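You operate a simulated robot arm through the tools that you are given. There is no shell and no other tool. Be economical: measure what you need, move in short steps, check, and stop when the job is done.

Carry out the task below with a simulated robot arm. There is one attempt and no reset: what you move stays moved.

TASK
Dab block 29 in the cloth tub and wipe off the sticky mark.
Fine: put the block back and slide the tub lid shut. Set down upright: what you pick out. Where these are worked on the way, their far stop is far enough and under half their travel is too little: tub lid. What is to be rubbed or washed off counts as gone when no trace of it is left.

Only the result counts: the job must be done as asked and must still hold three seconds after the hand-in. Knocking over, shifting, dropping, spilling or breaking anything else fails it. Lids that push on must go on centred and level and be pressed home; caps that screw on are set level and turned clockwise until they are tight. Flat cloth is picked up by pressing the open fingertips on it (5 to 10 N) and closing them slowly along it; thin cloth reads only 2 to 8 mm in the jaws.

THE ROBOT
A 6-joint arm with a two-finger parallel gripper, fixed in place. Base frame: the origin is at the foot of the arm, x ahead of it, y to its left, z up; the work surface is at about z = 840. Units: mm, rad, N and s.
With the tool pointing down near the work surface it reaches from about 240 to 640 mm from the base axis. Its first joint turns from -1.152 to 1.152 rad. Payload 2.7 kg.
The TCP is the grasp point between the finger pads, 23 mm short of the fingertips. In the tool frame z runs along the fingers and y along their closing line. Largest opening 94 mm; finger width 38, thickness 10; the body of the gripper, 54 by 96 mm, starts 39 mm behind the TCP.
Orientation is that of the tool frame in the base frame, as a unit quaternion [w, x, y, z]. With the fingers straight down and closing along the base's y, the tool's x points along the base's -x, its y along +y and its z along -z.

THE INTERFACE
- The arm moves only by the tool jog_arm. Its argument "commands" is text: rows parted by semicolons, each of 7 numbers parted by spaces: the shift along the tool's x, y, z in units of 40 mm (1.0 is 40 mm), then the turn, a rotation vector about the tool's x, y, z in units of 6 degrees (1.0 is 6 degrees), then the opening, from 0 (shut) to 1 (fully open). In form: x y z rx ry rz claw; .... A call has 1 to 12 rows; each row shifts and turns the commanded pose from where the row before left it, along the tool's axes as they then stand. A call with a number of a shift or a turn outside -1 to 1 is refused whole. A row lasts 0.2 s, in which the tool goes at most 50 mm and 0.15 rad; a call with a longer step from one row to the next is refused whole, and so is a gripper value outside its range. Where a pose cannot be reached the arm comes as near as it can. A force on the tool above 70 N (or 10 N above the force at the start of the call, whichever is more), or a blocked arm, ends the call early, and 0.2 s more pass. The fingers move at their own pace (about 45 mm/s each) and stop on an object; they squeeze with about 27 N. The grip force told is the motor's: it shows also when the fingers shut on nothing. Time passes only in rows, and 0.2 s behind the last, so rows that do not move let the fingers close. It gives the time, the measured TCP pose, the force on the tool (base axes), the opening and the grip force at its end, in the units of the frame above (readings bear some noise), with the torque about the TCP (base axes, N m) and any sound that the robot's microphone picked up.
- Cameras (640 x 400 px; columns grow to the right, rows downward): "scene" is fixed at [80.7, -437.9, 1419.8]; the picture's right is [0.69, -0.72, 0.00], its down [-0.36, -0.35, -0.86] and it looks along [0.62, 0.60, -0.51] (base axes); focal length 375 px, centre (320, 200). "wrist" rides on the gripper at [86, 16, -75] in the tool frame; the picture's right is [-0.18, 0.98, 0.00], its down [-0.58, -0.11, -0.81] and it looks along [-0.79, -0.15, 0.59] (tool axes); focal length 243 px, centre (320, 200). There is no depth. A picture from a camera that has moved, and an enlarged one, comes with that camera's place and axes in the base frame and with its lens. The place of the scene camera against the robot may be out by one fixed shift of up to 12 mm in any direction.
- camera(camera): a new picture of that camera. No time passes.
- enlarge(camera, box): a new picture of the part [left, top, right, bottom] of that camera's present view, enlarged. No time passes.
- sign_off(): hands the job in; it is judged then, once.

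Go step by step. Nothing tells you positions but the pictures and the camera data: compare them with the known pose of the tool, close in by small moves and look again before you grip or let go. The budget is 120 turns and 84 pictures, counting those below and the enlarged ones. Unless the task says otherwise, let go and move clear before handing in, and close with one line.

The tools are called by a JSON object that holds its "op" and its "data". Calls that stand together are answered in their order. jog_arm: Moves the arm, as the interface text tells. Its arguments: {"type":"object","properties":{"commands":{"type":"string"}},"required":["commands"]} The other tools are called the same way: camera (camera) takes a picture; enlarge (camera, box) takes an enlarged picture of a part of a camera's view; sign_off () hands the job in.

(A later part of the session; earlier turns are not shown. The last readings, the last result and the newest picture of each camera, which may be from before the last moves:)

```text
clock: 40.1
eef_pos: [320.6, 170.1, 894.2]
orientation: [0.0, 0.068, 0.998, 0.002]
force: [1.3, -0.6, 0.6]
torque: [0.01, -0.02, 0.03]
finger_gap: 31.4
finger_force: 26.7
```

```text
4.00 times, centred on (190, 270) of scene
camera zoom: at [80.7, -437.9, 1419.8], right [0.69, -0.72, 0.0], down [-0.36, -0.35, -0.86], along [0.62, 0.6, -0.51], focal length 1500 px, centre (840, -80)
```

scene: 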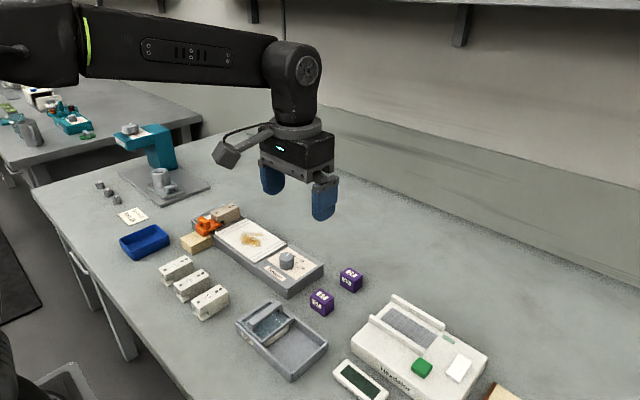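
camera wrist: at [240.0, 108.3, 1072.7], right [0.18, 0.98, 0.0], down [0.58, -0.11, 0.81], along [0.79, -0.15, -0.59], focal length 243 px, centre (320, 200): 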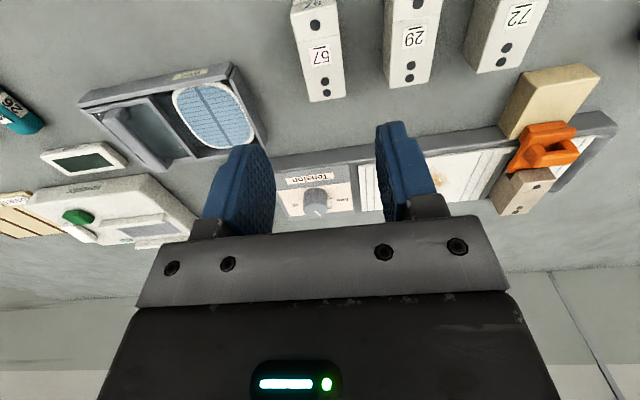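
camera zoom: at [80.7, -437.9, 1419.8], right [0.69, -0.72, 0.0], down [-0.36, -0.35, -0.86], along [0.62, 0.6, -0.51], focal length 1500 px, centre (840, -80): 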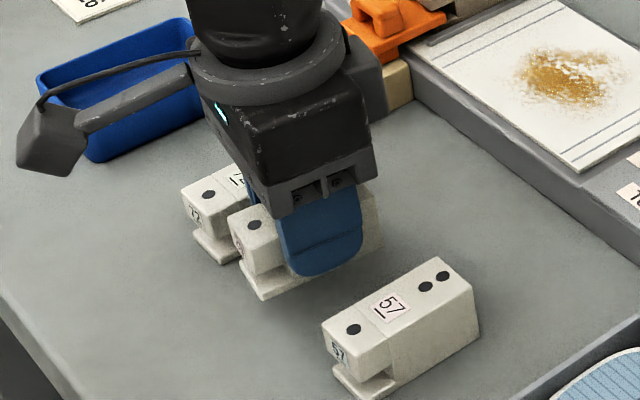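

It's held. I raise it, square the yaw, and tilt it to see the underside.

{"op": "jog_arm", "data": {"commands": "0 0 -0.8 0 0 -0.67 0;0 0 -0.8 0 0 -0.66 0;0 0 -0.8 0 0 0 0;0 0 0 0.7 0.7 0 0;0 0 0 0.7 0.7 0 0;0 0 0 0.7 0.7 0 0;0 0 0 0.7 0.7 0 0;0 0 0 0.7 0.7 0 0;0 0 0 0.7 0.7 0 0;0 0 0 0.7 0.7 0 0;0 0 0 0.7 0.7 0 0;0 0 0 0 0 0 0"}}

{"op": "enlarge", "data": {"camera": "scene", "box": [120, 180, 260, 280]}}

```text
clock: 42.7
eef_pos: [319.8, 168.8, 990.2]
orientation: [-0.285, -0.001, 0.916, -0.284]
force: [0.4, -0.8, 0.5]
torque: [-0.02, 0.02, -0.02]
finger_gap: 31.6
finger_force: 26.3
```

```text
4.00 times, centred on (190, 230) of scene
camera zoom: at [80.7, -437.9, 1419.8], right [0.69, -0.72, 0.0], down [-0.36, -0.35, -0.86], along [0.62, 0.6, -0.51], focal length 1500 px, centre (840, 80)
```

zoom: 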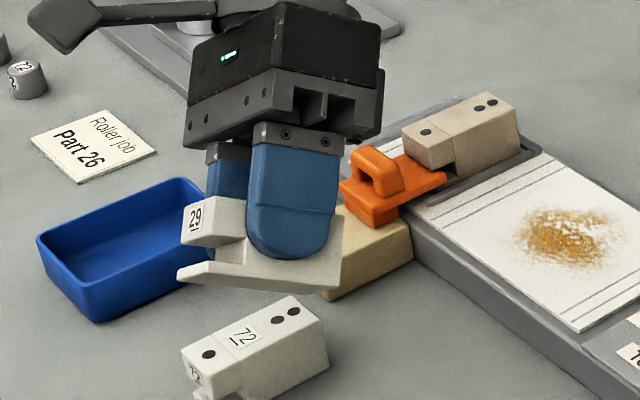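

The underside is still nearly edge-on; a bit more tilt will show it.

{"op": "jog_arm", "data": {"commands": "0 0 0 1 0 0 0;0 0 0 1 0 0 0;0 0 0 1 0 0 0;0 0 0 1 0 0 0;0 0 0 1 0 0 0;0 0 0 0 0 0 0"}}

{"op": "enlarge", "data": {"camera": "scene", "box": [120, 180, 260, 280]}}

```text
clock: 44.1
eef_pos: [320.5, 168.9, 990.3]
orientation: [-0.274, -0.075, 0.811, -0.511]
force: [-0.9, -0.1, 0.0]
torque: [-0.02, 0.01, 0.01]
finger_gap: 31.4
finger_force: 26.9
```

```text
4.00 times, centred on (190, 230) of scene
camera zoom: at [80.7, -437.9, 1419.8], right [0.69, -0.72, 0.0], down [-0.36, -0.35, -0.86], along [0.62, 0.6, -0.51], focal length 1500 px, centre (840, 80)
```

zoom: 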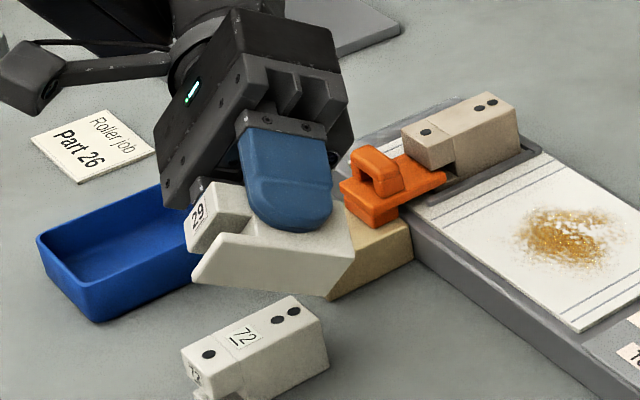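

The underside is a plain flat clean face, so the block serves as the wiper. I level it and carry it over the pad (centre ≈ 359, −27).

{"op": "jog_arm", "data": {"commands": "0 0 0 -1 0 0 0;0 0 0 -1 0 0 0;0 0 0 -1 0 0 0;0 0 0 -1 0 0 0;0 0 0 -1 0 0 0;0 0 0 -0.7 -0.7 0 0;0 0 0 -0.7 -0.7 0 0;0 0 0 -0.7 -0.7 0 0;0 0 0 -0.7 -0.7 0 0;0 0 0 -0.7 -0.7 0 0;0 0 0 -0.7 -0.7 0 0;0 0 0 -0.7 -0.7 0 0"}}

{"op": "jog_arm", "data": {"commands": "0 0 0 -0.7 -0.7 0 0;-0.23 -0.8 0 0 0 0 0;-0.23 -0.8 0 0 0 0 0;-0.23 -0.8 0 0 0 0 0;-0.23 -0.8 0 0 0 0 0;-0.24 -0.8 0 0 0 0 0;0 -0.9 0 0 0 0 0;0 0 0.7 0 0 0 0;0 0 0.6 0 0 0 0;0 0 0 0 0 0 0"}}

{"op": "enlarge", "data": {"camera": "scene", "box": [200, 230, 340, 380]}}

{"op": "enlarge", "data": {"camera": "wrist", "box": [180, 0, 460, 230]}}

```text
clock: 46.7
eef_pos: [321.1, 168.6, 989.0]
orientation: [-0.036, 0.0, 0.999, -0.034]
force: [-0.6, 0.3, -0.5]
torque: [0.03, 0.02, 0.0]
finger_gap: 31.2
finger_force: 27.2
```

```text
clock: 48.9
eef_pos: [369.1, -25.1, 937.5]
orientation: [-0.001, -0.002, 1.0, 0.002]
force: [-0.2, 0.1, 0.0]
torque: [-0.01, 0.03, 0.03]
finger_gap: 31.3
finger_force: 26.9
```

```text
2.67 times, centred on (270, 305) of scene
camera zoom: at [80.7, -437.9, 1419.8], right [0.69, -0.72, 0.0], down [-0.36, -0.35, -0.86], along [0.62, 0.6, -0.51], focal length 1000 px, centre (453, -80)
```

zoom: 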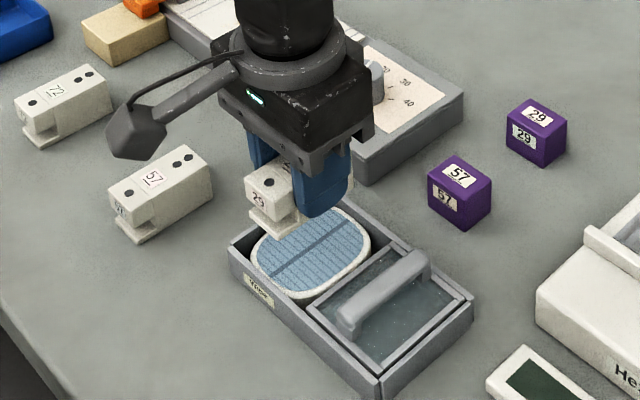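

```text
1.74 times, centred on (320, 115) of wrist
camera zoom: at [282.1, -10.2, 1012.4], right [0.18, 0.98, 0.0], down [0.58, -0.11, 0.81], along [0.79, -0.14, -0.59], focal length 422 px, centre (320, 348)
```

zoom: 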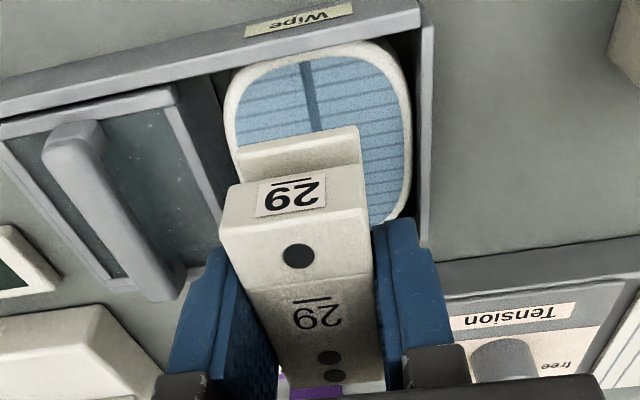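

Block is centred over the pad. I lower to just above it, then go down in small steps watching the force.

{"op": "jog_arm", "data": {"commands": "0.05 -0.05 0.4 0 0 0 0;0 0 0.3 0 0 0 0;0 0 0.1 0 0 0 0;0 0 0 0 0 0 0"}}

{"op": "jog_arm", "data": {"commands": "0 0 0.06 0 0 0 0;0 0 0.06 0 0 0 0;0 0 0.06 0 0 0 0;0 0 0 0 0 0 0"}}

{"op": "enlarge", "data": {"camera": "scene", "box": [200, 230, 340, 380]}}

```text
clock: 49.9
eef_pos: [364.5, -29.4, 904.6]
orientation: [-0.001, -0.001, 1.0, 0.002]
force: [-0.1, -0.9, -0.2]
torque: [0.02, 0.02, -0.02]
finger_gap: 31.3
finger_force: 27.1
```

```text
clock: 50.9
eef_pos: [363.9, -28.4, 898.4]
orientation: [0.0, -0.001, 1.0, 0.002]
force: [0.2, 0.4, -0.1]
torque: [-0.01, 0.02, 0.01]
finger_gap: 31.6
finger_force: 27.0
```

```text
2.67 times, centred on (270, 305) of scene
camera zoom: at [80.7, -437.9, 1419.8], right [0.69, -0.72, 0.0], down [-0.36, -0.35, -0.86], along [0.62, 0.6, -0.51], focal length 1000 px, centre (453, -80)
```

zoom: 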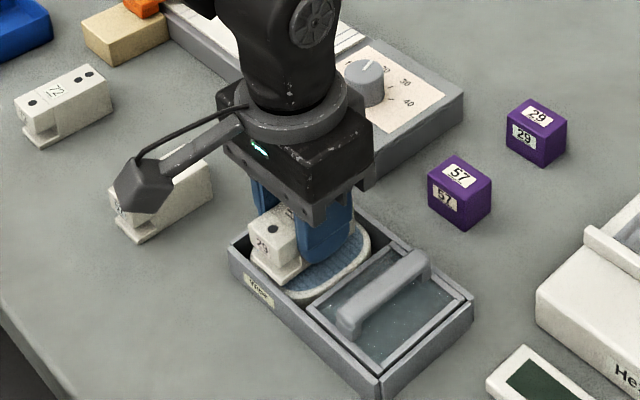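

Just above the pad, no contact yet. Continuing down in 2 mm steps.

{"op": "jog_arm", "data": {"commands": "0 0 0.06 0 0 0 0;0 0 0.06 0 0 0 0;0 0 0 0 0 0 0"}}

{"op": "jog_arm", "data": {"commands": "0 0 0.06 0 0 0 0;0 0 0.04 0 0 0 0;0 0 0 0 0 0 0"}}

```text
clock: 51.7
eef_pos: [365.3, -27.7, 893.5]
orientation: [0.0, -0.001, 1.0, 0.002]
force: [-0.3, -1.3, -0.2]
torque: [0.0, 0.0, 0.0]
finger_gap: 31.7
finger_force: 27.0
```

```text
clock: 52.5
eef_pos: [364.6, -28.9, 889.7]
orientation: [0.0, -0.001, 1.0, 0.002]
force: [0.4, -0.3, -0.4]
torque: [0.03, -0.05, -0.05]
finger_gap: 31.5
finger_force: 27.3
```

{"op": "jog_arm", "data": {"commands": "0 0 0.05 0 0 0 0;0 0 0.04 0 0 0 0;0 0 0 0 0 0 0"}}

{"op": "jog_arm", "data": {"commands": "0 0 0.05 0 0 0 0;0 0 0.04 0 0 0 0;0 0 0 0 0 0 0"}}

{"op": "enlarge", "data": {"camera": "scene", "box": [230, 270, 330, 370]}}

```text
clock: 53.3
eef_pos: [365.4, -27.8, 886.6]
orientation: [0.002, 0.0, 1.0, 0.002]
force: [-4.0, -2.4, 26.9]
torque: [-0.07, 0.17, 0.11]
finger_gap: 31.7
finger_force: 26.4
```

```text
clock: 54.1
eef_pos: [364.8, -28.0, 882.8]
orientation: [0.002, -0.001, 1.0, 0.002]
force: [5.7, -2.3, 23.4]
torque: [-0.14, -0.02, 0.02]
finger_gap: 31.8
finger_force: 26.6
```

```text
4.00 times, centred on (280, 320) of scene
camera zoom: at [80.5, -437.9, 1419.8], right [0.69, -0.72, 0.0], down [-0.36, -0.35, -0.86], along [0.62, 0.6, -0.5], focal length 1500 px, centre (480, -280)
```

zoom: 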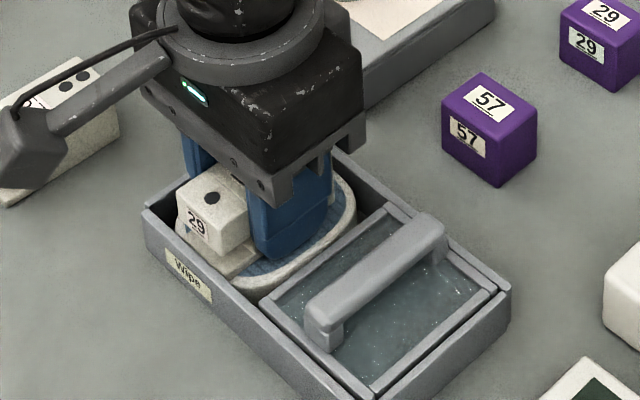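

Contact made with about 25 N (the block slid up ~4 mm in the grip). Hold briefly, then lift and look.

{"op": "jog_arm", "data": {"commands": "0 0 0 0 0 0 0;0 0 0 0 0 0 0;0 0 -0.3 0 0 0 0;0 0 -0.8 0 0 0 0;0 0 -0.8 0 0 0 0;0 0 0 0 0 0 0"}}

{"op": "enlarge", "data": {"camera": "scene", "box": [210, 230, 340, 370]}}

```text
clock: 55.5
eef_pos: [365.7, -29.6, 959.3]
orientation: [-0.001, -0.001, 1.0, 0.002]
force: [1.0, -0.6, 0.2]
torque: [-0.01, -0.03, 0.04]
finger_gap: 31.5
finger_force: 27.5
```

```text
2.86 times, centred on (275, 300) of scene
camera zoom: at [80.7, -437.9, 1419.8], right [0.69, -0.72, 0.0], down [-0.36, -0.35, -0.86], along [0.62, 0.6, -0.51], focal length 1071 px, centre (449, -86)
```

zoom: 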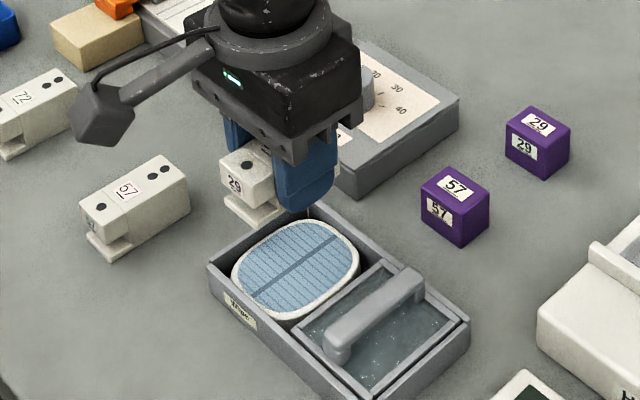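

I tilt it once more to see whether the underside took up moisture.

{"op": "jog_arm", "data": {"commands": "0 0 -0.5 0.83 0.55 0 0;0 0 -0.3 0.83 0.55 0 0;0 0 0 0.83 0.55 0 0;0 0 0 0.83 0.55 0 0;0 0 0 0.83 0.55 0 0;0 0 0 0.83 0.55 0 0;0 0 0 0.83 0.55 0 0;0 0 0 0.83 0.55 0 0;0 0 0 0.83 0.55 0 0;0 0 0 0.83 0.55 0 0;0 0 0 0.83 0.55 0 0;0 0 0 0 0 0 0"}}

{"op": "enlarge", "data": {"camera": "scene", "box": [230, 210, 330, 310]}}

```text
clock: 58.1
eef_pos: [365.1, -27.5, 989.7]
orientation: [-0.299, -0.001, 0.841, -0.452]
force: [-0.2, -0.2, -0.9]
torque: [0.02, 0.02, 0.03]
finger_gap: 31.7
finger_force: 26.9
```

```text
4.00 times, centred on (280, 260) of scene
camera zoom: at [80.7, -437.9, 1419.8], right [0.69, -0.72, 0.0], down [-0.36, -0.35, -0.86], along [0.62, 0.6, -0.51], focal length 1500 px, centre (480, -40)
```

zoom: 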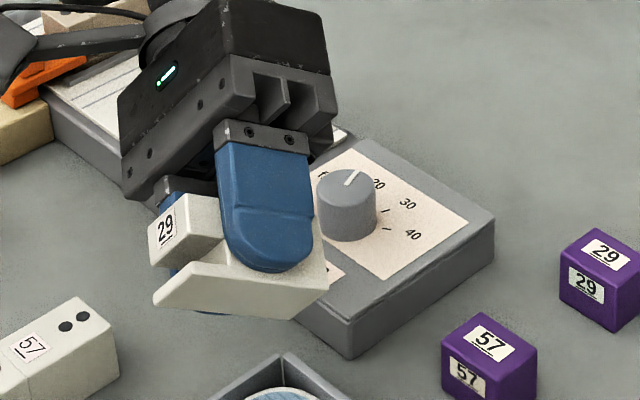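

Nothing visible changes on the block; that's fine. I level it and carry it over to the smear (about x 468–532, y 160–230, sheet z≈875).

{"op": "jog_arm", "data": {"commands": "0 0 0 -0.83 -0.55 0 0;0 0 0 -0.83 -0.55 0 0;0 0 0 -0.83 -0.55 0 0;0 0 0 -0.83 -0.55 0 0;0 0 0 -0.83 -0.55 0 0;0 0 0 -0.83 -0.55 0 0;0 0 0 -0.83 -0.55 0 0;0 0 0 -0.83 -0.55 0 0;0 0 0 -0.83 -0.55 0 0;0 0 0 -0.83 -0.55 0 0;0 0 0 -0.83 -0.55 0 0;0 0 0 0 0 0 0"}}

{"op": "jog_arm", "data": {"commands": "-0.68 0.94 0 0 0 0 0;-0.68 0.94 0 0 0 0 0;-0.68 0.94 0 0 0 0 0;-0.68 0.94 0 0 0 0 0;-0.68 0.94 0 0 0 0 0;0 0 0.8 0 0 0 0;0 0 0.5 0 0 0 0;0 0 0 0 0 0 0"}}

{"op": "enlarge", "data": {"camera": "scene", "box": [190, 170, 330, 290]}}

{"op": "camera", "data": {"camera": "wrist"}}

```text
clock: 60.7
eef_pos: [364.0, -27.7, 989.8]
orientation: [0.002, 0.0, 1.0, 0.003]
force: [0.5, -0.8, -0.1]
torque: [-0.02, 0.0, -0.01]
finger_gap: 31.7
finger_force: 26.6
```

```text
clock: 62.5
eef_pos: [502.0, 160.1, 938.6]
orientation: [0.0, -0.001, 1.0, 0.001]
force: [0.3, -0.1, -0.6]
torque: [0.03, -0.02, -0.03]
finger_gap: 31.3
finger_force: 26.5
```

```text
3.33 times, centred on (260, 230) of scene
camera zoom: at [80.7, -437.9, 1419.8], right [0.69, -0.72, 0.0], down [-0.36, -0.35, -0.86], along [0.62, 0.6, -0.51], focal length 1250 px, centre (520, 100)
```

zoom: 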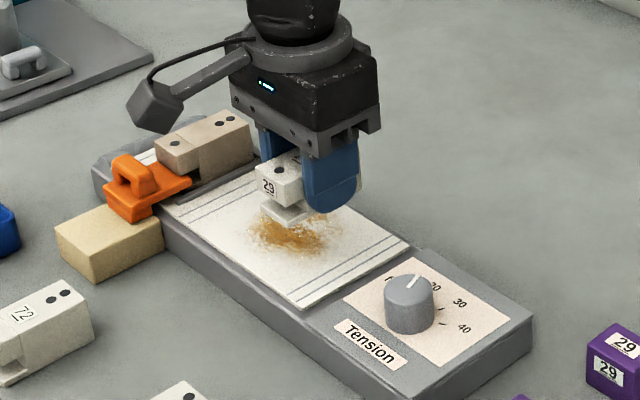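

```text
32 pictures are left
camera wrist: at [416.4, 177.1, 1015.0], right [0.18, 0.98, 0.0], down [0.58, -0.11, 0.81], along [0.79, -0.14, -0.59], focal length 243 px, centre (320, 200)
```

wrist: 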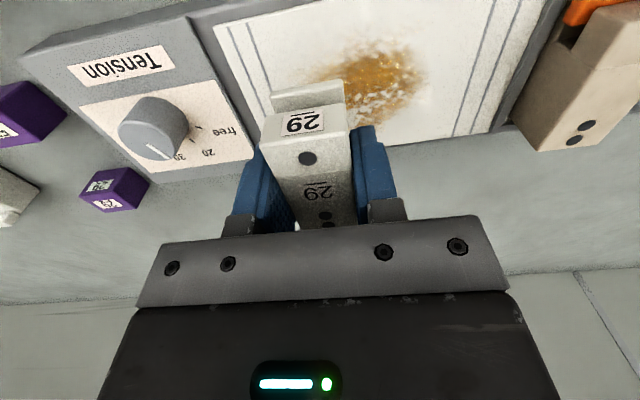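

Mark measured at x 470–532, y 155–228. I shift to y 150, and lower to contact with the sheet in small steps.

{"op": "jog_arm", "data": {"commands": "0 -0.25 0.3 0 0 0 0;0 0 0.3 0 0 0 0;0 0 0.06 0 0 0 0;0 0 0 0 0 0 0"}}

{"op": "jog_arm", "data": {"commands": "0 0 0.05 0 0 0 0;0 0 0.04 0 0 0 0;0 0 0 0 0 0 0"}}

{"op": "jog_arm", "data": {"commands": "0 0 0.04 0 0 0 0;0 0 0.03 0 0 0 0;0 0 0 0 0 0 0"}}

```text
clock: 63.5
eef_pos: [501.4, 151.5, 912.1]
orientation: [0.0, -0.001, 1.0, 0.002]
force: [-0.5, 1.3, -0.8]
torque: [0.03, 0.0, 0.0]
finger_gap: 31.6
finger_force: 27.2
```

```text
clock: 64.3
eef_pos: [500.9, 149.5, 909.0]
orientation: [-0.001, 0.0, 1.0, 0.002]
force: [0.0, 1.0, -0.3]
torque: [-0.01, 0.0, 0.01]
finger_gap: 31.6
finger_force: 26.9
```

```text
clock: 65.1
eef_pos: [500.7, 150.3, 905.8]
orientation: [0.0, -0.001, 1.0, 0.002]
force: [-0.3, 0.1, 0.1]
torque: [0.06, -0.05, 0.04]
finger_gap: 31.8
finger_force: 26.5
```

{"op": "jog_arm", "data": {"commands": "0 0 0.04 0 0 0 0;0 0 0.03 0 0 0 0;0 0 0 0 0 0 0"}}

{"op": "jog_arm", "data": {"commands": "0 0 0.03 0 0 0 0;0 0 0.02 0 0 0 0;0 0 0 0 0 0 0"}}

{"op": "enlarge", "data": {"camera": "scene", "box": [220, 190, 320, 270]}}

```text
clock: 65.9
eef_pos: [500.7, 150.5, 904.5]
orientation: [-0.001, -0.001, 1.0, 0.001]
force: [-0.2, -0.3, -0.1]
torque: [0.01, -0.04, 0.01]
finger_gap: 31.7
finger_force: 27.3
```

```text
clock: 66.7
eef_pos: [501.1, 149.4, 900.9]
orientation: [0.0, -0.001, 1.0, 0.002]
force: [0.2, -0.4, -0.5]
torque: [0.0, 0.01, 0.03]
finger_gap: 31.5
finger_force: 26.7
```

```text
5.00 times, centred on (270, 230) of scene
camera zoom: at [80.7, -437.9, 1419.8], right [0.69, -0.72, 0.0], down [-0.36, -0.35, -0.86], along [0.62, 0.6, -0.51], focal length 1874 px, centre (570, 50)
```

zoom: 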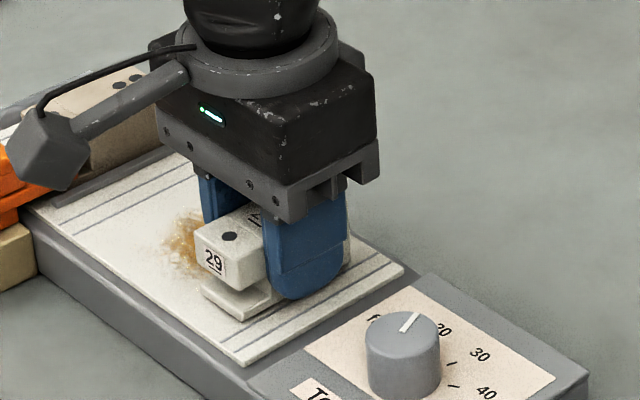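

Very close now. Keep going down in 1 mm increments until the force shows.

{"op": "jog_arm", "data": {"commands": "0 0 0.03 0 0 0 0;0 0 0.03 0 0 0 0;0 0 0 0 0 0 0"}}

{"op": "jog_arm", "data": {"commands": "0 0 0.03 0 0 0 0;0 0 0.02 0 0 0 0;0 0 0 0 0 0 0"}}

{"op": "jog_arm", "data": {"commands": "0 0 0.03 0 0 0 0;0 0 0 0 0 0 0"}}

```text
clock: 67.5
eef_pos: [500.7, 150.0, 899.4]
orientation: [0.001, -0.001, 1.0, 0.002]
force: [0.3, 0.0, 1.5]
torque: [-0.02, -0.05, 0.0]
finger_gap: 31.5
finger_force: 27.2
```

```text
clock: 68.3
eef_pos: [501.0, 151.1, 897.6]
orientation: [0.001, 0.0, 1.0, 0.002]
force: [-2.7, -1.2, 18.3]
torque: [-0.18, -0.06, -0.02]
finger_gap: 31.5
finger_force: 27.3
```

```text
clock: 68.9
eef_pos: [501.7, 150.9, 897.5]
orientation: [0.003, -0.001, 1.0, 0.003]
force: [-1.1, -2.3, 27.4]
torque: [-0.12, 0.22, 0.0]
finger_gap: 31.5
finger_force: 27.0
```

Contact at TCP z≈898 with ~25 N. I ease off slightly and sweep along +y to y≈240.

{"op": "jog_arm", "data": {"commands": "0 0 -0.02 0 0 0 0;0 0.25 0 0 0 0 0;0 0.25 0 0 0 0 0;0 0.25 0 0 0 0 0;0 0.25 0 0 0 0 0;0 0.25 0 0 0 0 0;0 0.25 0 0 0 0 0;0 0.25 0 0 0 0 0;0 0.25 0 0 0 0 0;0 0.25 0 0 0 0 0;0 0 0 0 0 0 0"}}

{"op": "camera", "data": {"camera": "wrist"}}

```text
clock: 71.3
eef_pos: [499.6, 239.9, 897.0]
orientation: [-0.001, 0.0, 1.0, 0.002]
force: [-0.5, -5.5, 15.4]
torque: [-0.14, -0.27, -0.05]
finger_gap: 31.6
finger_force: 27.4
```

```text
30 pictures are left
camera wrist: at [414.5, 256.7, 973.0], right [0.18, 0.98, 0.0], down [0.58, -0.11, 0.81], along [0.79, -0.14, -0.59], focal length 243 px, centre (320, 200)
```

wrist: 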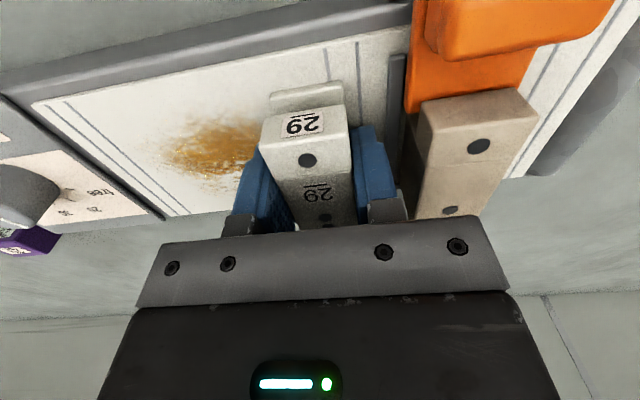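

After one pass the mark seems little changed. I rub back and forth once more to see if it fades.

{"op": "jog_arm", "data": {"commands": "-0.15 -0.4 0 0 0 0 0;0 -0.4 0 0 0 0 0;0 -0.4 0 0 0 0 0;0 -0.4 0 0 0 0 0;0 -0.4 0 0 0 0 0;0 0.4 0 0 0 0 0;0 0.4 0 0 0 0 0;0 0.4 0 0 0 0 0;0 0.4 0 0 0 0 0;0 0.4 0 0 0 0 0;0 0 0 0 0 0 0"}}

{"op": "enlarge", "data": {"camera": "wrist", "box": [0, 0, 420, 230]}}

```text
clock: 73.7
eef_pos: [507.9, 240.0, 897.0]
orientation: [-0.001, 0.0, 1.0, 0.001]
force: [-1.0, -3.1, 7.3]
torque: [-0.13, -0.08, -0.03]
finger_gap: 31.4
finger_force: 26.8
```

```text
1.52 times, centred on (210, 115) of wrist
camera zoom: at [422.3, 256.3, 973.0], right [0.18, 0.98, 0.0], down [0.58, -0.11, 0.81], along [0.79, -0.14, -0.59], focal length 370 px, centre (488, 330)
```

zoom: 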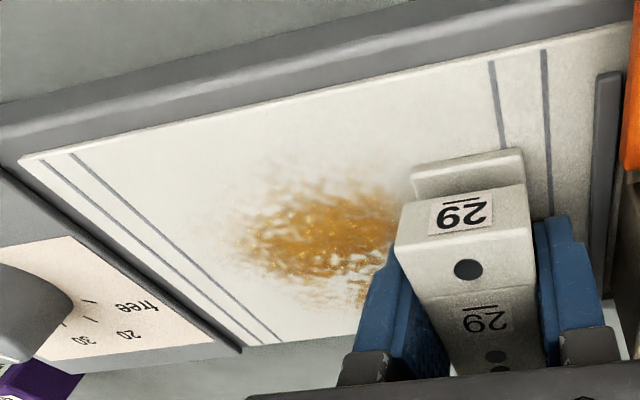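

Still no obvious fading. I lift a little and take the same scene crop as at the start for a fair comparison.

{"op": "jog_arm", "data": {"commands": "0 0 -0.5 0 0 0 0;0 0.5 -1 0 0 0 0;0 0.5 -1 0 0 0 0;0 0.5 -1 0 0 0 0;0 0 0 0 0 0 0"}}

{"op": "enlarge", "data": {"camera": "scene", "box": [180, 190, 330, 290]}}

```text
clock: 74.9
eef_pos: [507.1, 299.1, 1035.4]
orientation: [0.0, -0.001, 1.0, 0.002]
force: [-0.3, -0.2, -1.0]
torque: [0.01, 0.0, -0.01]
finger_gap: 31.8
finger_force: 26.9
```

```text
4.00 times, centred on (255, 240) of scene
camera zoom: at [80.7, -437.9, 1419.8], right [0.69, -0.72, 0.0], down [-0.36, -0.35, -0.86], along [0.62, 0.6, -0.51], focal length 1500 px, centre (580, 40)
```

zoom: 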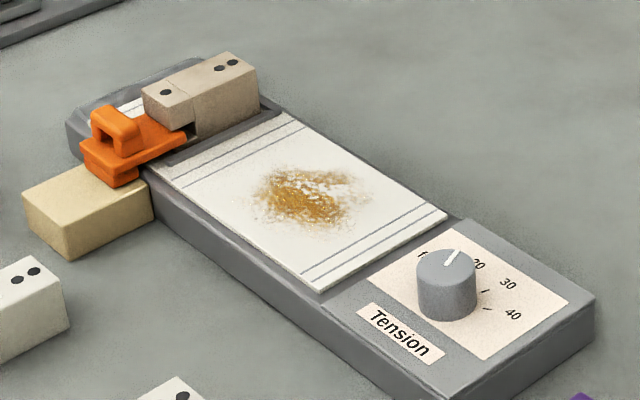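

The smear is unchanged pixel for pixel, so this white block does not act as a wiper; the white ones match the tan clamp block of the rig. The purple cube 29 is the likelier "block". I first return the white one to its original place.

{"op": "jog_arm", "data": {"commands": "0.9 -0.68 0 0 0 0 0;0.9 -0.68 0 0 0 0 0;0.9 -0.68 0 0 0 0 0;0.9 -0.68 0 0 0 0 0;0.88 -0.68 0 0 0 0 0;0 0 0.9 0 0 0 0;0 0 0.9 0 0 0 0;0 0 0.9 0 0 0 0;0 0 0.7 0 0 0 0;0 0 0 0 0 0 0"}}

{"op": "enlarge", "data": {"camera": "scene", "box": [150, 245, 240, 325]}}

{"op": "enlarge", "data": {"camera": "wrist", "box": [180, 0, 460, 230]}}

```text
clock: 77.1
eef_pos: [328.7, 162.3, 897.3]
orientation: [0.001, 0.0, 1.0, 0.002]
force: [0.1, -0.6, -0.1]
torque: [0.02, 0.0, -0.02]
finger_gap: 31.6
finger_force: 26.8
```

```text
5.00 times, centred on (195, 285) of scene
camera zoom: at [80.7, -437.9, 1419.8], right [0.69, -0.72, 0.0], down [-0.36, -0.35, -0.86], along [0.62, 0.6, -0.51], focal length 1874 px, centre (945, -225)
```

zoom: 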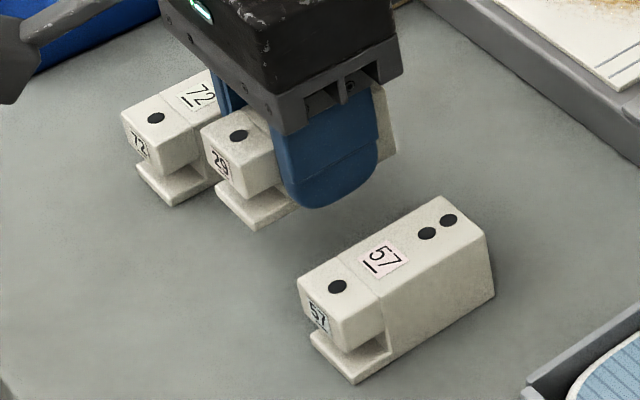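

```text
1.74 times, centred on (320, 115) of wrist
camera zoom: at [242.7, 178.2, 974.1], right [0.18, 0.98, 0.0], down [0.58, -0.11, 0.81], along [0.79, -0.14, -0.59], focal length 422 px, centre (320, 348)
```

zoom: 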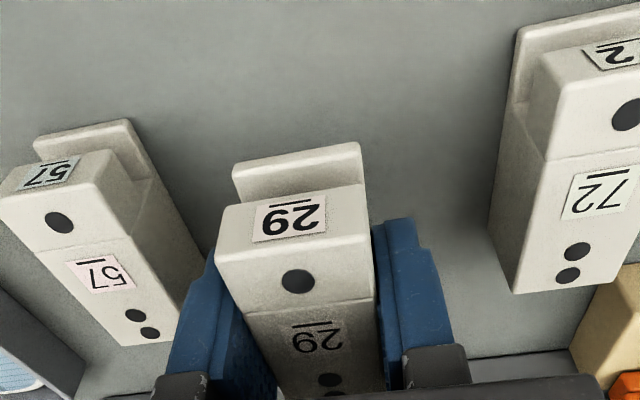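

I notice block 72 was nudged by a few mm during my second grasp (finger brushed it); I'll fix that afterwards. First set 29 down at its original spot.

{"op": "jog_arm", "data": {"commands": "0 0.02 0.25 0 0 0 0;0 0 0.25 0 0 0 0;0 0 0.05 0 0 0 0;0 0 0 0 0 0 0"}}

{"op": "jog_arm", "data": {"commands": "0 0 0.04 0 0 0 0;0 0 0.03 0 0 0 0;0 0 0 0 0 0 0"}}

{"op": "enlarge", "data": {"camera": "scene", "box": [150, 245, 240, 325]}}

```text
clock: 78.1
eef_pos: [326.8, 165.1, 877.3]
orientation: [0.0, -0.001, 1.0, 0.002]
force: [0.5, -0.4, -0.9]
torque: [-0.04, -0.01, 0.01]
finger_gap: 31.9
finger_force: 26.9
```

```text
clock: 78.9
eef_pos: [328.0, 163.7, 874.7]
orientation: [0.0, 0.0, 1.0, 0.002]
force: [-0.7, 0.0, -0.6]
torque: [0.04, 0.01, 0.0]
finger_gap: 31.5
finger_force: 26.8
```

```text
5.00 times, centred on (195, 285) of scene
camera zoom: at [80.7, -437.9, 1419.8], right [0.69, -0.72, 0.0], down [-0.36, -0.35, -0.86], along [0.62, 0.6, -0.51], focal length 1874 px, centre (945, -225)
```

zoom: 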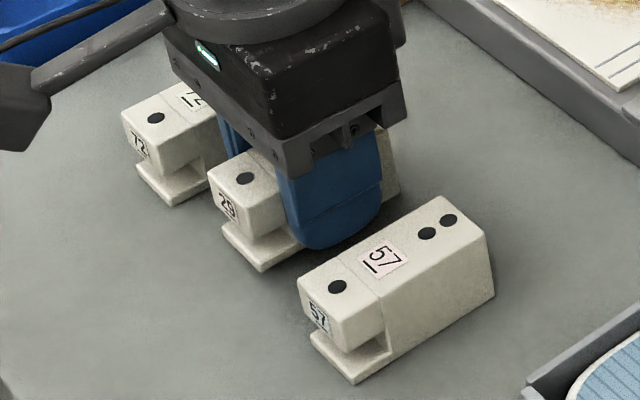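

The block still hovers ~10 mm; it's a shade left of its original image position. Lower on with a 1 mm correction.

{"op": "jog_arm", "data": {"commands": "-0.02 -0.02 0.1 0 0 0 0;0 0 0.08 0 0 0 0;0 0 0 0 0 0 0"}}

{"op": "jog_arm", "data": {"commands": "0 0 0.03 0 0 0 0;0 0 0 0 0 0 0"}}

{"op": "jog_arm", "data": {"commands": "0 0 0.02 0 0 0 0;0 0 0 0 0 0 0"}}

```text
clock: 79.7
eef_pos: [328.7, 164.3, 867.7]
orientation: [0.0, -0.001, 1.0, 0.002]
force: [-0.2, -0.9, -0.2]
torque: [-0.01, 0.03, -0.02]
finger_gap: 31.6
finger_force: 26.9
```

```text
clock: 80.3
eef_pos: [327.4, 164.5, 865.6]
orientation: [0.0, -0.001, 1.0, 0.002]
force: [-0.5, -1.1, -0.3]
torque: [0.0, -0.01, -0.01]
finger_gap: 31.6
finger_force: 27.3
```

```text
clock: 80.9
eef_pos: [329.3, 164.6, 865.7]
orientation: [0.001, -0.002, 1.0, 0.002]
force: [0.2, 0.0, 0.0]
torque: [-0.03, 0.0, -0.01]
finger_gap: 31.5
finger_force: 27.2
```

{"op": "jog_arm", "data": {"commands": "0 0 0.03 0 0 0 0;0 0 0 0 0 0 0"}}

{"op": "jog_arm", "data": {"commands": "0 0 0.02 0 0 0 0;0 0 0 0 0 0 0"}}

{"op": "enlarge", "data": {"camera": "scene", "box": [150, 245, 240, 325]}}

```text
clock: 81.5
eef_pos: [328.3, 164.4, 865.6]
orientation: [0.001, -0.001, 1.0, 0.003]
force: [-2.5, -7.1, 19.8]
torque: [-0.29, 0.07, 0.0]
finger_gap: 31.4
finger_force: 26.8
```

```text
clock: 82.1
eef_pos: [329.5, 165.3, 863.2]
orientation: [0.002, 0.0, 1.0, 0.002]
force: [0.1, -7.5, 28.1]
torque: [-0.22, 0.21, 0.0]
finger_gap: 31.6
finger_force: 27.0
```

```text
5.00 times, centred on (195, 285) of scene
camera zoom: at [80.4, -438.2, 1419.7], right [0.69, -0.72, 0.0], down [-0.36, -0.35, -0.86], along [0.62, 0.6, -0.5], focal length 1874 px, centre (945, -225)
```

zoom: 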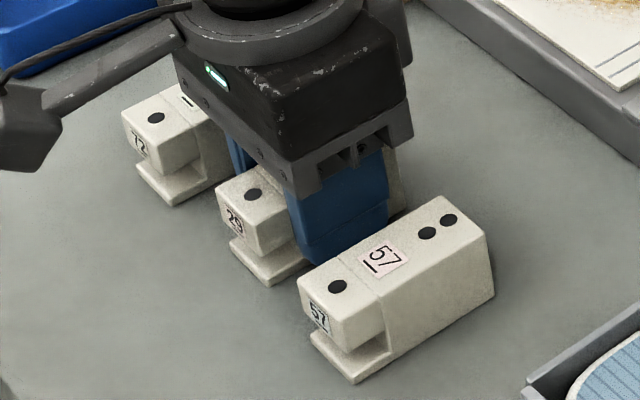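

The fingertips have touched the table with the block ~3 mm above it, and its position matches the original within ~2 mm. I ease up slightly and open.

{"op": "jog_arm", "data": {"commands": "0.02 0.02 -0.02 0 0 0 0;0 0 0 0 0 0 0;0 0 0 0 0 0 0.5;0 0 0 0 0 0 0.5;0 0 0 0 0 0 0.5;0 0 -0.3 0 0 0 0.5;0 0 -0.8 0 0 0 0.5;0 0 -0.8 0 0 0 0.5;0 0 -0.8 0 0 0 0.5;0 0 0 0 0 0 0.5"}}

{"op": "enlarge", "data": {"camera": "scene", "box": [150, 245, 240, 325]}}

{"op": "enlarge", "data": {"camera": "wrist", "box": [180, 0, 540, 230]}}

```text
clock: 84.3
eef_pos: [328.2, 164.8, 972.5]
orientation: [0.0, -0.001, 1.0, 0.002]
force: [0.0, 0.3, 0.3]
torque: [-0.02, 0.0, 0.0]
finger_gap: 46.8
finger_force: 0.0
```

```text
5.00 times, centred on (195, 285) of scene
camera zoom: at [80.7, -437.9, 1419.8], right [0.69, -0.72, 0.0], down [-0.36, -0.35, -0.86], along [0.62, 0.6, -0.51], focal length 1874 px, centre (945, -225)
```

zoom: 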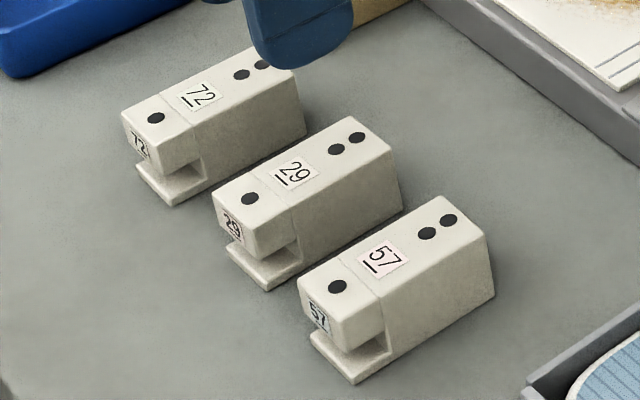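

```text
1.74 times, centred on (360, 115) of wrist
camera zoom: at [241.9, 180.9, 1048.9], right [0.18, 0.98, 0.0], down [0.58, -0.11, 0.81], along [0.79, -0.14, -0.59], focal length 422 px, centre (250, 348)
```

zoom: 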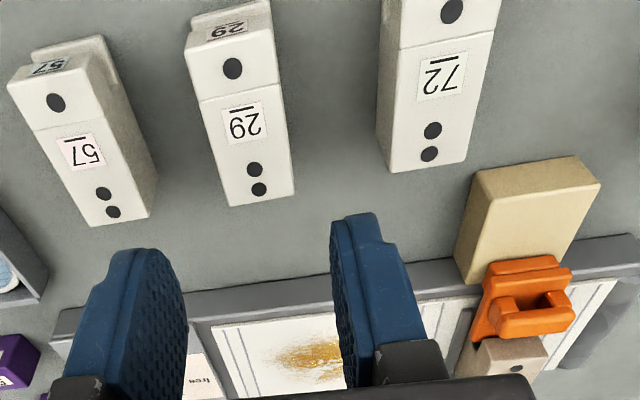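

White 29 is back within ~1–2 mm. Block 72 sits ≈8 mm too far in +y; I'll straddle it centred on its original y (≈227.4) and close so it is pushed back to centre without lifting.

{"op": "jog_arm", "data": {"commands": "0 0.78 0.2 0 0 0 0.6;0 0.785 0.2 0 0 0 0.6;0 0 0.7 0 0 0 0.6;0 0 0.2 0 0 0 0.6;0 0 0 0 0 0 0.6"}}

{"op": "enlarge", "data": {"camera": "wrist", "box": [180, 0, 460, 230]}}

```text
clock: 85.5
eef_pos: [326.6, 228.6, 921.8]
orientation: [0.0, -0.001, 1.0, 0.002]
force: [0.0, -0.7, 0.4]
torque: [0.0, 0.02, -0.01]
finger_gap: 56.3
finger_force: 0.0
```

```text
1.74 times, centred on (320, 115) of wrist
camera zoom: at [241.3, 244.8, 997.4], right [0.18, 0.98, 0.0], down [0.58, -0.11, 0.81], along [0.79, -0.14, -0.59], focal length 422 px, centre (320, 348)
```

zoom: 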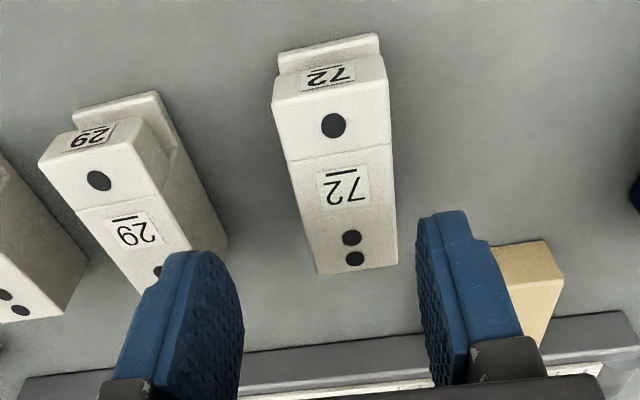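

Original 72 centre from the first view is y≈228.3, pitch 65; my TCP is at 228.6. I widen a touch, lower, and close slowly to push it into place.

{"op": "jog_arm", "data": {"commands": "0 0 0 0 0 0 0.65;0 0 0.4 0 0 0 0.65;0 0 0.4 0 0 0 0.65;0 0 0.3 0 0 0 0.65;0 0 0 0 0 0 0.65"}}

{"op": "jog_arm", "data": {"commands": "0 0 0 0 0 0 0.55;0 0 0 0 0 0 0.5;0 0 0 0 0 0 0.45;0 0 0 0 0 0 0.4;0 0 0 0 0 0 0.36;0 0 0 0 0 0 0.34;0 0 0 0 0 0 0.34"}}

{"op": "enlarge", "data": {"camera": "scene", "box": [150, 245, 240, 325]}}

```text
clock: 86.7
eef_pos: [327.4, 229.7, 877.5]
orientation: [0.0, -0.001, 1.0, 0.001]
force: [-0.3, 0.3, -0.5]
torque: [-0.01, -0.01, 0.0]
finger_gap: 60.9
finger_force: 0.0
```

```text
clock: 88.3
eef_pos: [327.4, 229.2, 877.5]
orientation: [0.0, -0.001, 1.0, 0.002]
force: [-0.4, -1.2, 0.4]
torque: [-0.05, 0.01, 0.01]
finger_gap: 32.1
finger_force: 0.5
```

```text
5.00 times, centred on (195, 285) of scene
camera zoom: at [80.7, -437.9, 1419.8], right [0.69, -0.72, 0.0], down [-0.36, -0.35, -0.86], along [0.62, 0.6, -0.51], focal length 1874 px, centre (945, -225)
```

zoom: 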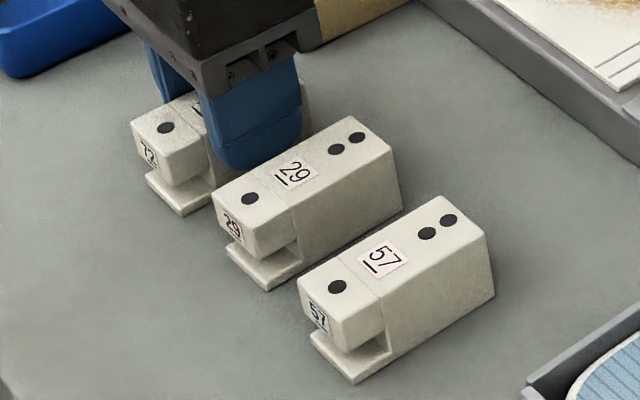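

72 is now back within ~4 mm (slightly −x). I grip it lightly, slide it +4 mm in x and +1 in y, and release.

{"op": "jog_arm", "data": {"commands": "0 0 0 0 0 0 0.2;0 0 0 0 0 0 0.2;-0.1 0.03 0 0 0 0 0.2;0 0 0 0 0 0 0.2;0 0 0 0 0 0 0.5;0 0 0 0 0 0 0.5;0 0 0 0 0 0 0.5;0 0 -0.5 0 0 0 0.5;0 0 -1 0 0 0 0.5;0 0 -1 0 0 0 0.5;0 0 -0.5 0 0 0 0.5;0 0 0 0 0 0 0.5"}}

{"op": "enlarge", "data": {"camera": "scene", "box": [150, 245, 240, 325]}}

```text
clock: 90.9
eef_pos: [333.5, 228.1, 996.7]
orientation: [-0.001, -0.002, 1.0, 0.002]
force: [0.3, 0.3, -0.4]
torque: [0.01, -0.03, 0.0]
finger_gap: 47.1
finger_force: 0.1
```

```text
5.00 times, centred on (195, 285) of scene
camera zoom: at [80.7, -437.9, 1419.8], right [0.69, -0.72, 0.0], down [-0.36, -0.35, -0.86], along [0.62, 0.6, -0.51], focal length 1874 px, centre (945, -225)
```

zoom: 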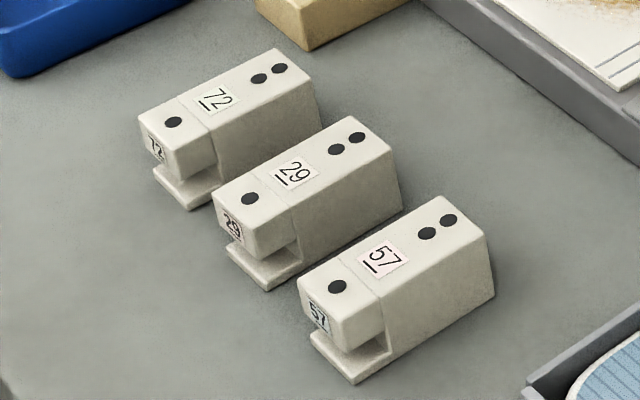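

72 is restored within ~2 mm too. Now I go to the purple cube 29 (≈ x 577, y −62) for a close look.

{"op": "jog_arm", "data": {"commands": "-0.7 -0.91 0 0 0 0 0.7;-0.7 -0.91 0 0 0 0 0.7;-0.7 -0.91 0 0 0 0 0.7;-0.7 -0.91 0 0 0 0 0.7;-0.7 -0.91 0 0 0 0 0.7;-0.7 -0.91 0 0 0 0 0.7;-0.7 -0.91 0 0 0 0 0.7;-0.7 -0.91 0 0 0 0 0.7;0 0 0.6 0 0 0 0.7;0 0 0.6 0 0 0 0.7;0 0 0 0 0 0 0.7"}}

{"op": "enlarge", "data": {"camera": "wrist", "box": [180, 0, 460, 230]}}

```text
clock: 93.3
eef_pos: [557.1, -61.9, 947.3]
orientation: [0.0, -0.001, 1.0, 0.002]
force: [0.2, -0.6, -0.1]
torque: [0.01, 0.0, 0.04]
finger_gap: 65.8
finger_force: 0.0
```

```text
1.74 times, centred on (320, 115) of wrist
camera zoom: at [470.9, -45.4, 1022.8], right [0.18, 0.98, 0.0], down [0.58, -0.11, 0.81], along [0.79, -0.14, -0.59], focal length 422 px, centre (320, 348)
```

zoom: 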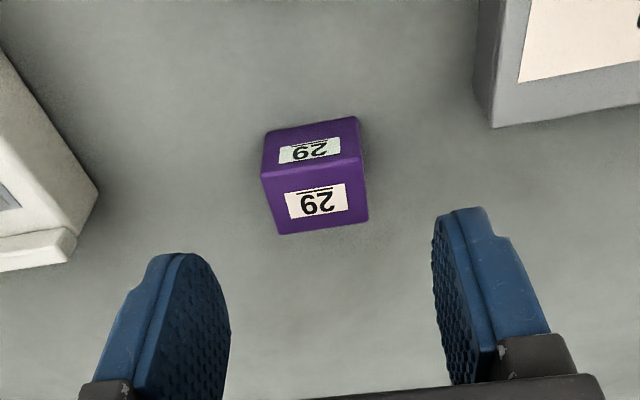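

The purple block is ≈39 wide in y, centre (570, −63), top z≈873. I move over, lower and grip it fully.

{"op": "jog_arm", "data": {"commands": "-0.33 -0.03 0.6 0 0 0 0.7;0 0 0.6 0 0 0 0.7;0 0 0.35 0 0 0 0.7;0 0 0.25 0 0 0 0.7;0 0 0 0 0 0 0.7;0 0 0 0 0 0 0;0 0 0 0 0 0 0;0 0 0 0 0 0 0;0 0 0 0 0 0 0;0 0 0 0 0 0 0;0 0 0 0 0 0 0"}}

{"op": "enlarge", "data": {"camera": "wrist", "box": [180, 0, 460, 230]}}

```text
clock: 95.7
eef_pos: [568.6, -62.7, 876.4]
orientation: [-0.001, -0.001, 1.0, 0.002]
force: [0.5, -0.6, 0.8]
torque: [-0.01, -0.03, -0.04]
finger_gap: 39.1
finger_force: 26.7
```

```text
1.74 times, centred on (320, 115) of wrist
camera zoom: at [483.1, -46.2, 951.4], right [0.18, 0.98, 0.0], down [0.58, -0.11, 0.81], along [0.79, -0.14, -0.59], focal length 422 px, centre (320, 348)
```

zoom: 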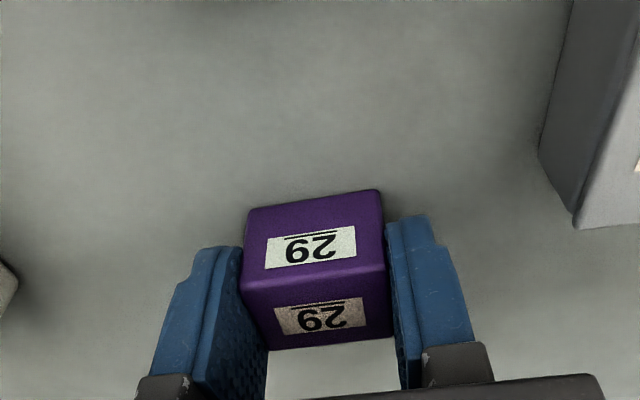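

Gripped (39.1 mm). I lift it, bring it nearer the base and tilt its underside to the scene camera.

{"op": "jog_arm", "data": {"commands": "0 0 -0.3 0 0 0 0;0 0 -0.9 0 0 0 0;0 0 -0.9 0 0 0 0;0 0 -0.9 0 0 0 0;0.9 0 0 0 0 0 0;0.9 0 0 0 0 0 0;0.9 0 0 0 0 0 0;0.9 0 0 0 0 0 0;0 0 0 0 0 0 0"}}

{"op": "jog_arm", "data": {"commands": "0 0 0 0.65 0.75 0 0;0 0 0 0.65 0.75 0 0;0 0 0 0.65 0.75 0 0;0 0 0 0.65 0.75 0 0;0 0 0 0.65 0.75 0 0;0 0 0 0.65 0.75 0 0;0 0 0 0.65 0.75 0 0;0 0 0 0.65 0.75 0 0;0 0 0 0.65 0.75 0 0;0 0 0 0.65 0.75 0 0;0 0 0 0.65 0.75 0 0;0 0 0 0 0 0 0"}}

{"op": "enlarge", "data": {"camera": "scene", "box": [250, 180, 370, 280]}}

```text
clock: 97.7
eef_pos: [424.3, -64.8, 997.1]
orientation: [0.001, 0.0, 1.0, 0.001]
force: [0.6, -0.2, -0.4]
torque: [-0.04, 0.0, 0.03]
finger_gap: 39.1
finger_force: 26.9
```

```text
clock: 100.3
eef_pos: [425.6, -63.1, 996.2]
orientation: [-0.409, -0.001, 0.842, -0.353]
force: [0.2, 0.7, 0.1]
torque: [-0.03, 0.0, 0.01]
finger_gap: 39.2
finger_force: 27.0
```

```text
4.00 times, centred on (310, 230) of scene
camera zoom: at [80.7, -437.9, 1419.8], right [0.69, -0.72, 0.0], down [-0.36, -0.35, -0.86], along [0.62, 0.6, -0.51], focal length 1500 px, centre (360, 80)
```

zoom: 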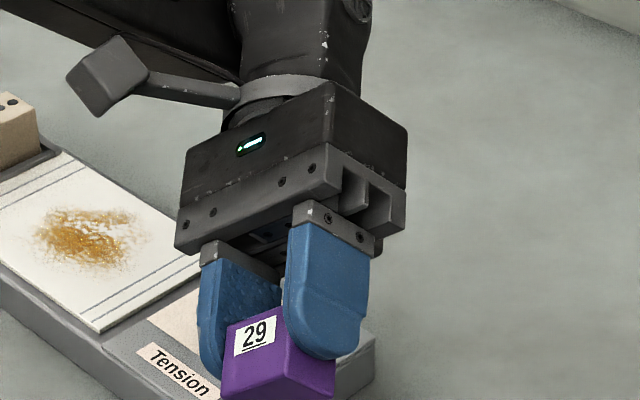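

The purple block's underside is clean too, so I try it as the wiper. I level it and move it over the pad, centred at y −31 for finger clearance.

{"op": "jog_arm", "data": {"commands": "0 0 0 -0.65 -0.75 0 0;0 0 0 -0.65 -0.75 0 0;0 0 0 -0.65 -0.75 0 0;0 0 0 -0.65 -0.75 0 0;0 0 0 -0.65 -0.75 0 0;0 0 0 -0.65 -0.75 0 0;0 0 0 -0.65 -0.75 0 0;0 0 0 -0.65 -0.75 0 0;0 0 0 -0.65 -0.75 0 0;0 0 0 -0.65 -0.75 0 0;0 0 0 -0.65 -0.75 0 0;0 0 0 0 0 0 0"}}

{"op": "jog_arm", "data": {"commands": "0.86 0.42 0 0 0 0 0;0.86 0.42 0 0 0 0 0;0 0 0.8 0 0 0 0;0 0 0.8 0 0 0 0;0 0 0 0 0 0 0"}}

{"op": "enlarge", "data": {"camera": "wrist", "box": [180, 0, 460, 230]}}

```text
clock: 102.9
eef_pos: [425.0, -63.7, 996.6]
orientation: [0.001, -0.001, 1.0, 0.002]
force: [-0.8, 0.0, 1.2]
torque: [0.02, -0.02, 0.01]
finger_gap: 39.1
finger_force: 27.5
```

```text
clock: 104.1
eef_pos: [358.6, -29.0, 932.2]
orientation: [0.0, 0.0, 1.0, 0.002]
force: [-0.5, -0.1, -0.1]
torque: [0.03, 0.01, 0.01]
finger_gap: 39.1
finger_force: 26.7
```

```text
1.74 times, centred on (320, 115) of wrist
camera zoom: at [272.1, -13.4, 1007.0], right [0.18, 0.98, 0.0], down [0.58, -0.11, 0.81], along [0.79, -0.14, -0.59], focal length 422 px, centre (320, 348)
```

zoom: 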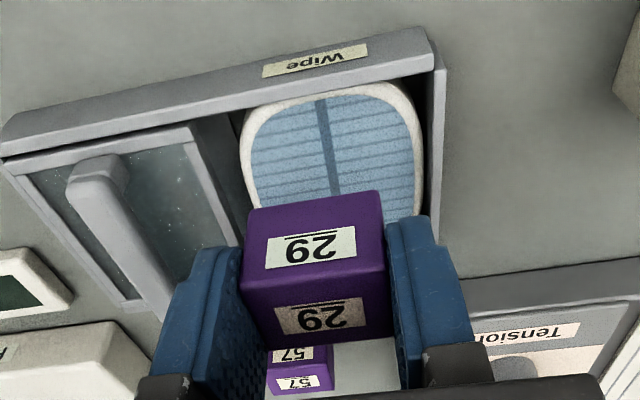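

Well centred. Lower to just above the pad, then small steps.

{"op": "jog_arm", "data": {"commands": "0 -0.03 0.5 0 0 0 0;0 0 0.42 0 0 0 0;0 0 0 0 0 0 0"}}

{"op": "jog_arm", "data": {"commands": "0 0 0.05 0 0 0 0;0 0 0.04 0 0 0 0;0 0 0 0 0 0 0"}}

{"op": "jog_arm", "data": {"commands": "0 0 0.04 0 0 0 0;0 0 0 0 0 0 0"}}

```text
clock: 104.9
eef_pos: [357.5, -30.7, 895.2]
orientation: [0.0, 0.0, 1.0, 0.002]
force: [-0.4, -0.3, -0.8]
torque: [0.0, -0.01, 0.01]
finger_gap: 38.9
finger_force: 27.1
```

```text
clock: 105.7
eef_pos: [358.0, -30.7, 892.2]
orientation: [0.001, 0.0, 1.0, 0.002]
force: [-1.6, -0.5, 7.5]
torque: [-0.14, 0.04, -0.04]
finger_gap: 38.9
finger_force: 27.1
```

```text
clock: 106.3
eef_pos: [358.7, -30.8, 891.5]
orientation: [0.002, -0.001, 1.0, 0.002]
force: [-3.1, -1.8, 26.8]
torque: [-0.1, 0.08, -0.03]
finger_gap: 39.3
finger_force: 27.4
```

Dabbed at ~25 N. Hold, lift, and carry it to the mark's near lane (x 483, y 150).

{"op": "jog_arm", "data": {"commands": "0 0 0 0 0 0 0;0 0 0 0 0 0 0;0 0 0 0 0 0 0;0 0 -0.3 0 0 0 0;0 0 -1 0 0 0 0;0 0 -1 0 0 0 0;-0.62 0.9 0 0 0 0 0;-0.62 0.9 0 0 0 0 0;-0.62 0.9 0 0 0 0 0;-0.62 0.9 0 0 0 0 0;-0.62 0.9 0 0 0 0 0;0 0 0 0 0 0 0"}}

{"op": "jog_arm", "data": {"commands": "0 0 0.7 0 0 0 0;0 0 0.5 0 0 0 0;0 0 0 0 0 0 0"}}

{"op": "jog_arm", "data": {"commands": "0 0 0.1 0 0 0 0;0 0 0 0 0 0 0"}}

```text
clock: 108.9
eef_pos: [482.4, 149.3, 985.0]
orientation: [-0.001, -0.001, 1.0, 0.002]
force: [-0.1, -1.1, -0.6]
torque: [0.04, -0.01, 0.01]
finger_gap: 39.0
finger_force: 26.7
```

```text
clock: 109.7
eef_pos: [481.6, 149.3, 934.2]
orientation: [0.0, -0.001, 1.0, 0.001]
force: [-0.1, -0.7, -0.2]
torque: [-0.03, 0.03, 0.03]
finger_gap: 39.5
finger_force: 27.2
```

```text
clock: 110.3
eef_pos: [480.4, 150.2, 931.7]
orientation: [-0.001, -0.001, 1.0, 0.002]
force: [0.9, 0.5, -0.7]
torque: [-0.04, 0.01, -0.01]
finger_gap: 39.2
finger_force: 27.5
```

Continue down toward expected contact at ≈910.

{"op": "jog_arm", "data": {"commands": "0 0 0.25 0 0 0 0;0 0 0.15 0 0 0 0;0 0 0 0 0 0 0"}}

{"op": "jog_arm", "data": {"commands": "0 0 0.04 0 0 0 0;0 0 0.03 0 0 0 0;0 0 0 0 0 0 0"}}

{"op": "jog_arm", "data": {"commands": "0 0 0.03 0 0 0 0;0 0 0 0 0 0 0"}}

```text
clock: 111.1
eef_pos: [481.4, 148.4, 915.5]
orientation: [0.0, -0.001, 1.0, 0.002]
force: [0.4, -0.2, -0.4]
torque: [0.02, 0.0, 0.03]
finger_gap: 39.1
finger_force: 27.0
```

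```text
clock: 111.9
eef_pos: [480.4, 149.8, 910.7]
orientation: [0.0, -0.001, 1.0, 0.002]
force: [-0.3, -0.1, -0.5]
torque: [0.01, -0.01, 0.01]
finger_gap: 39.0
finger_force: 27.3
```

```text
clock: 112.5
eef_pos: [481.4, 149.8, 910.4]
orientation: [0.001, -0.001, 1.0, 0.002]
force: [0.0, 0.4, -0.5]
torque: [0.0, 0.03, -0.01]
finger_gap: 39.3
finger_force: 27.2
```

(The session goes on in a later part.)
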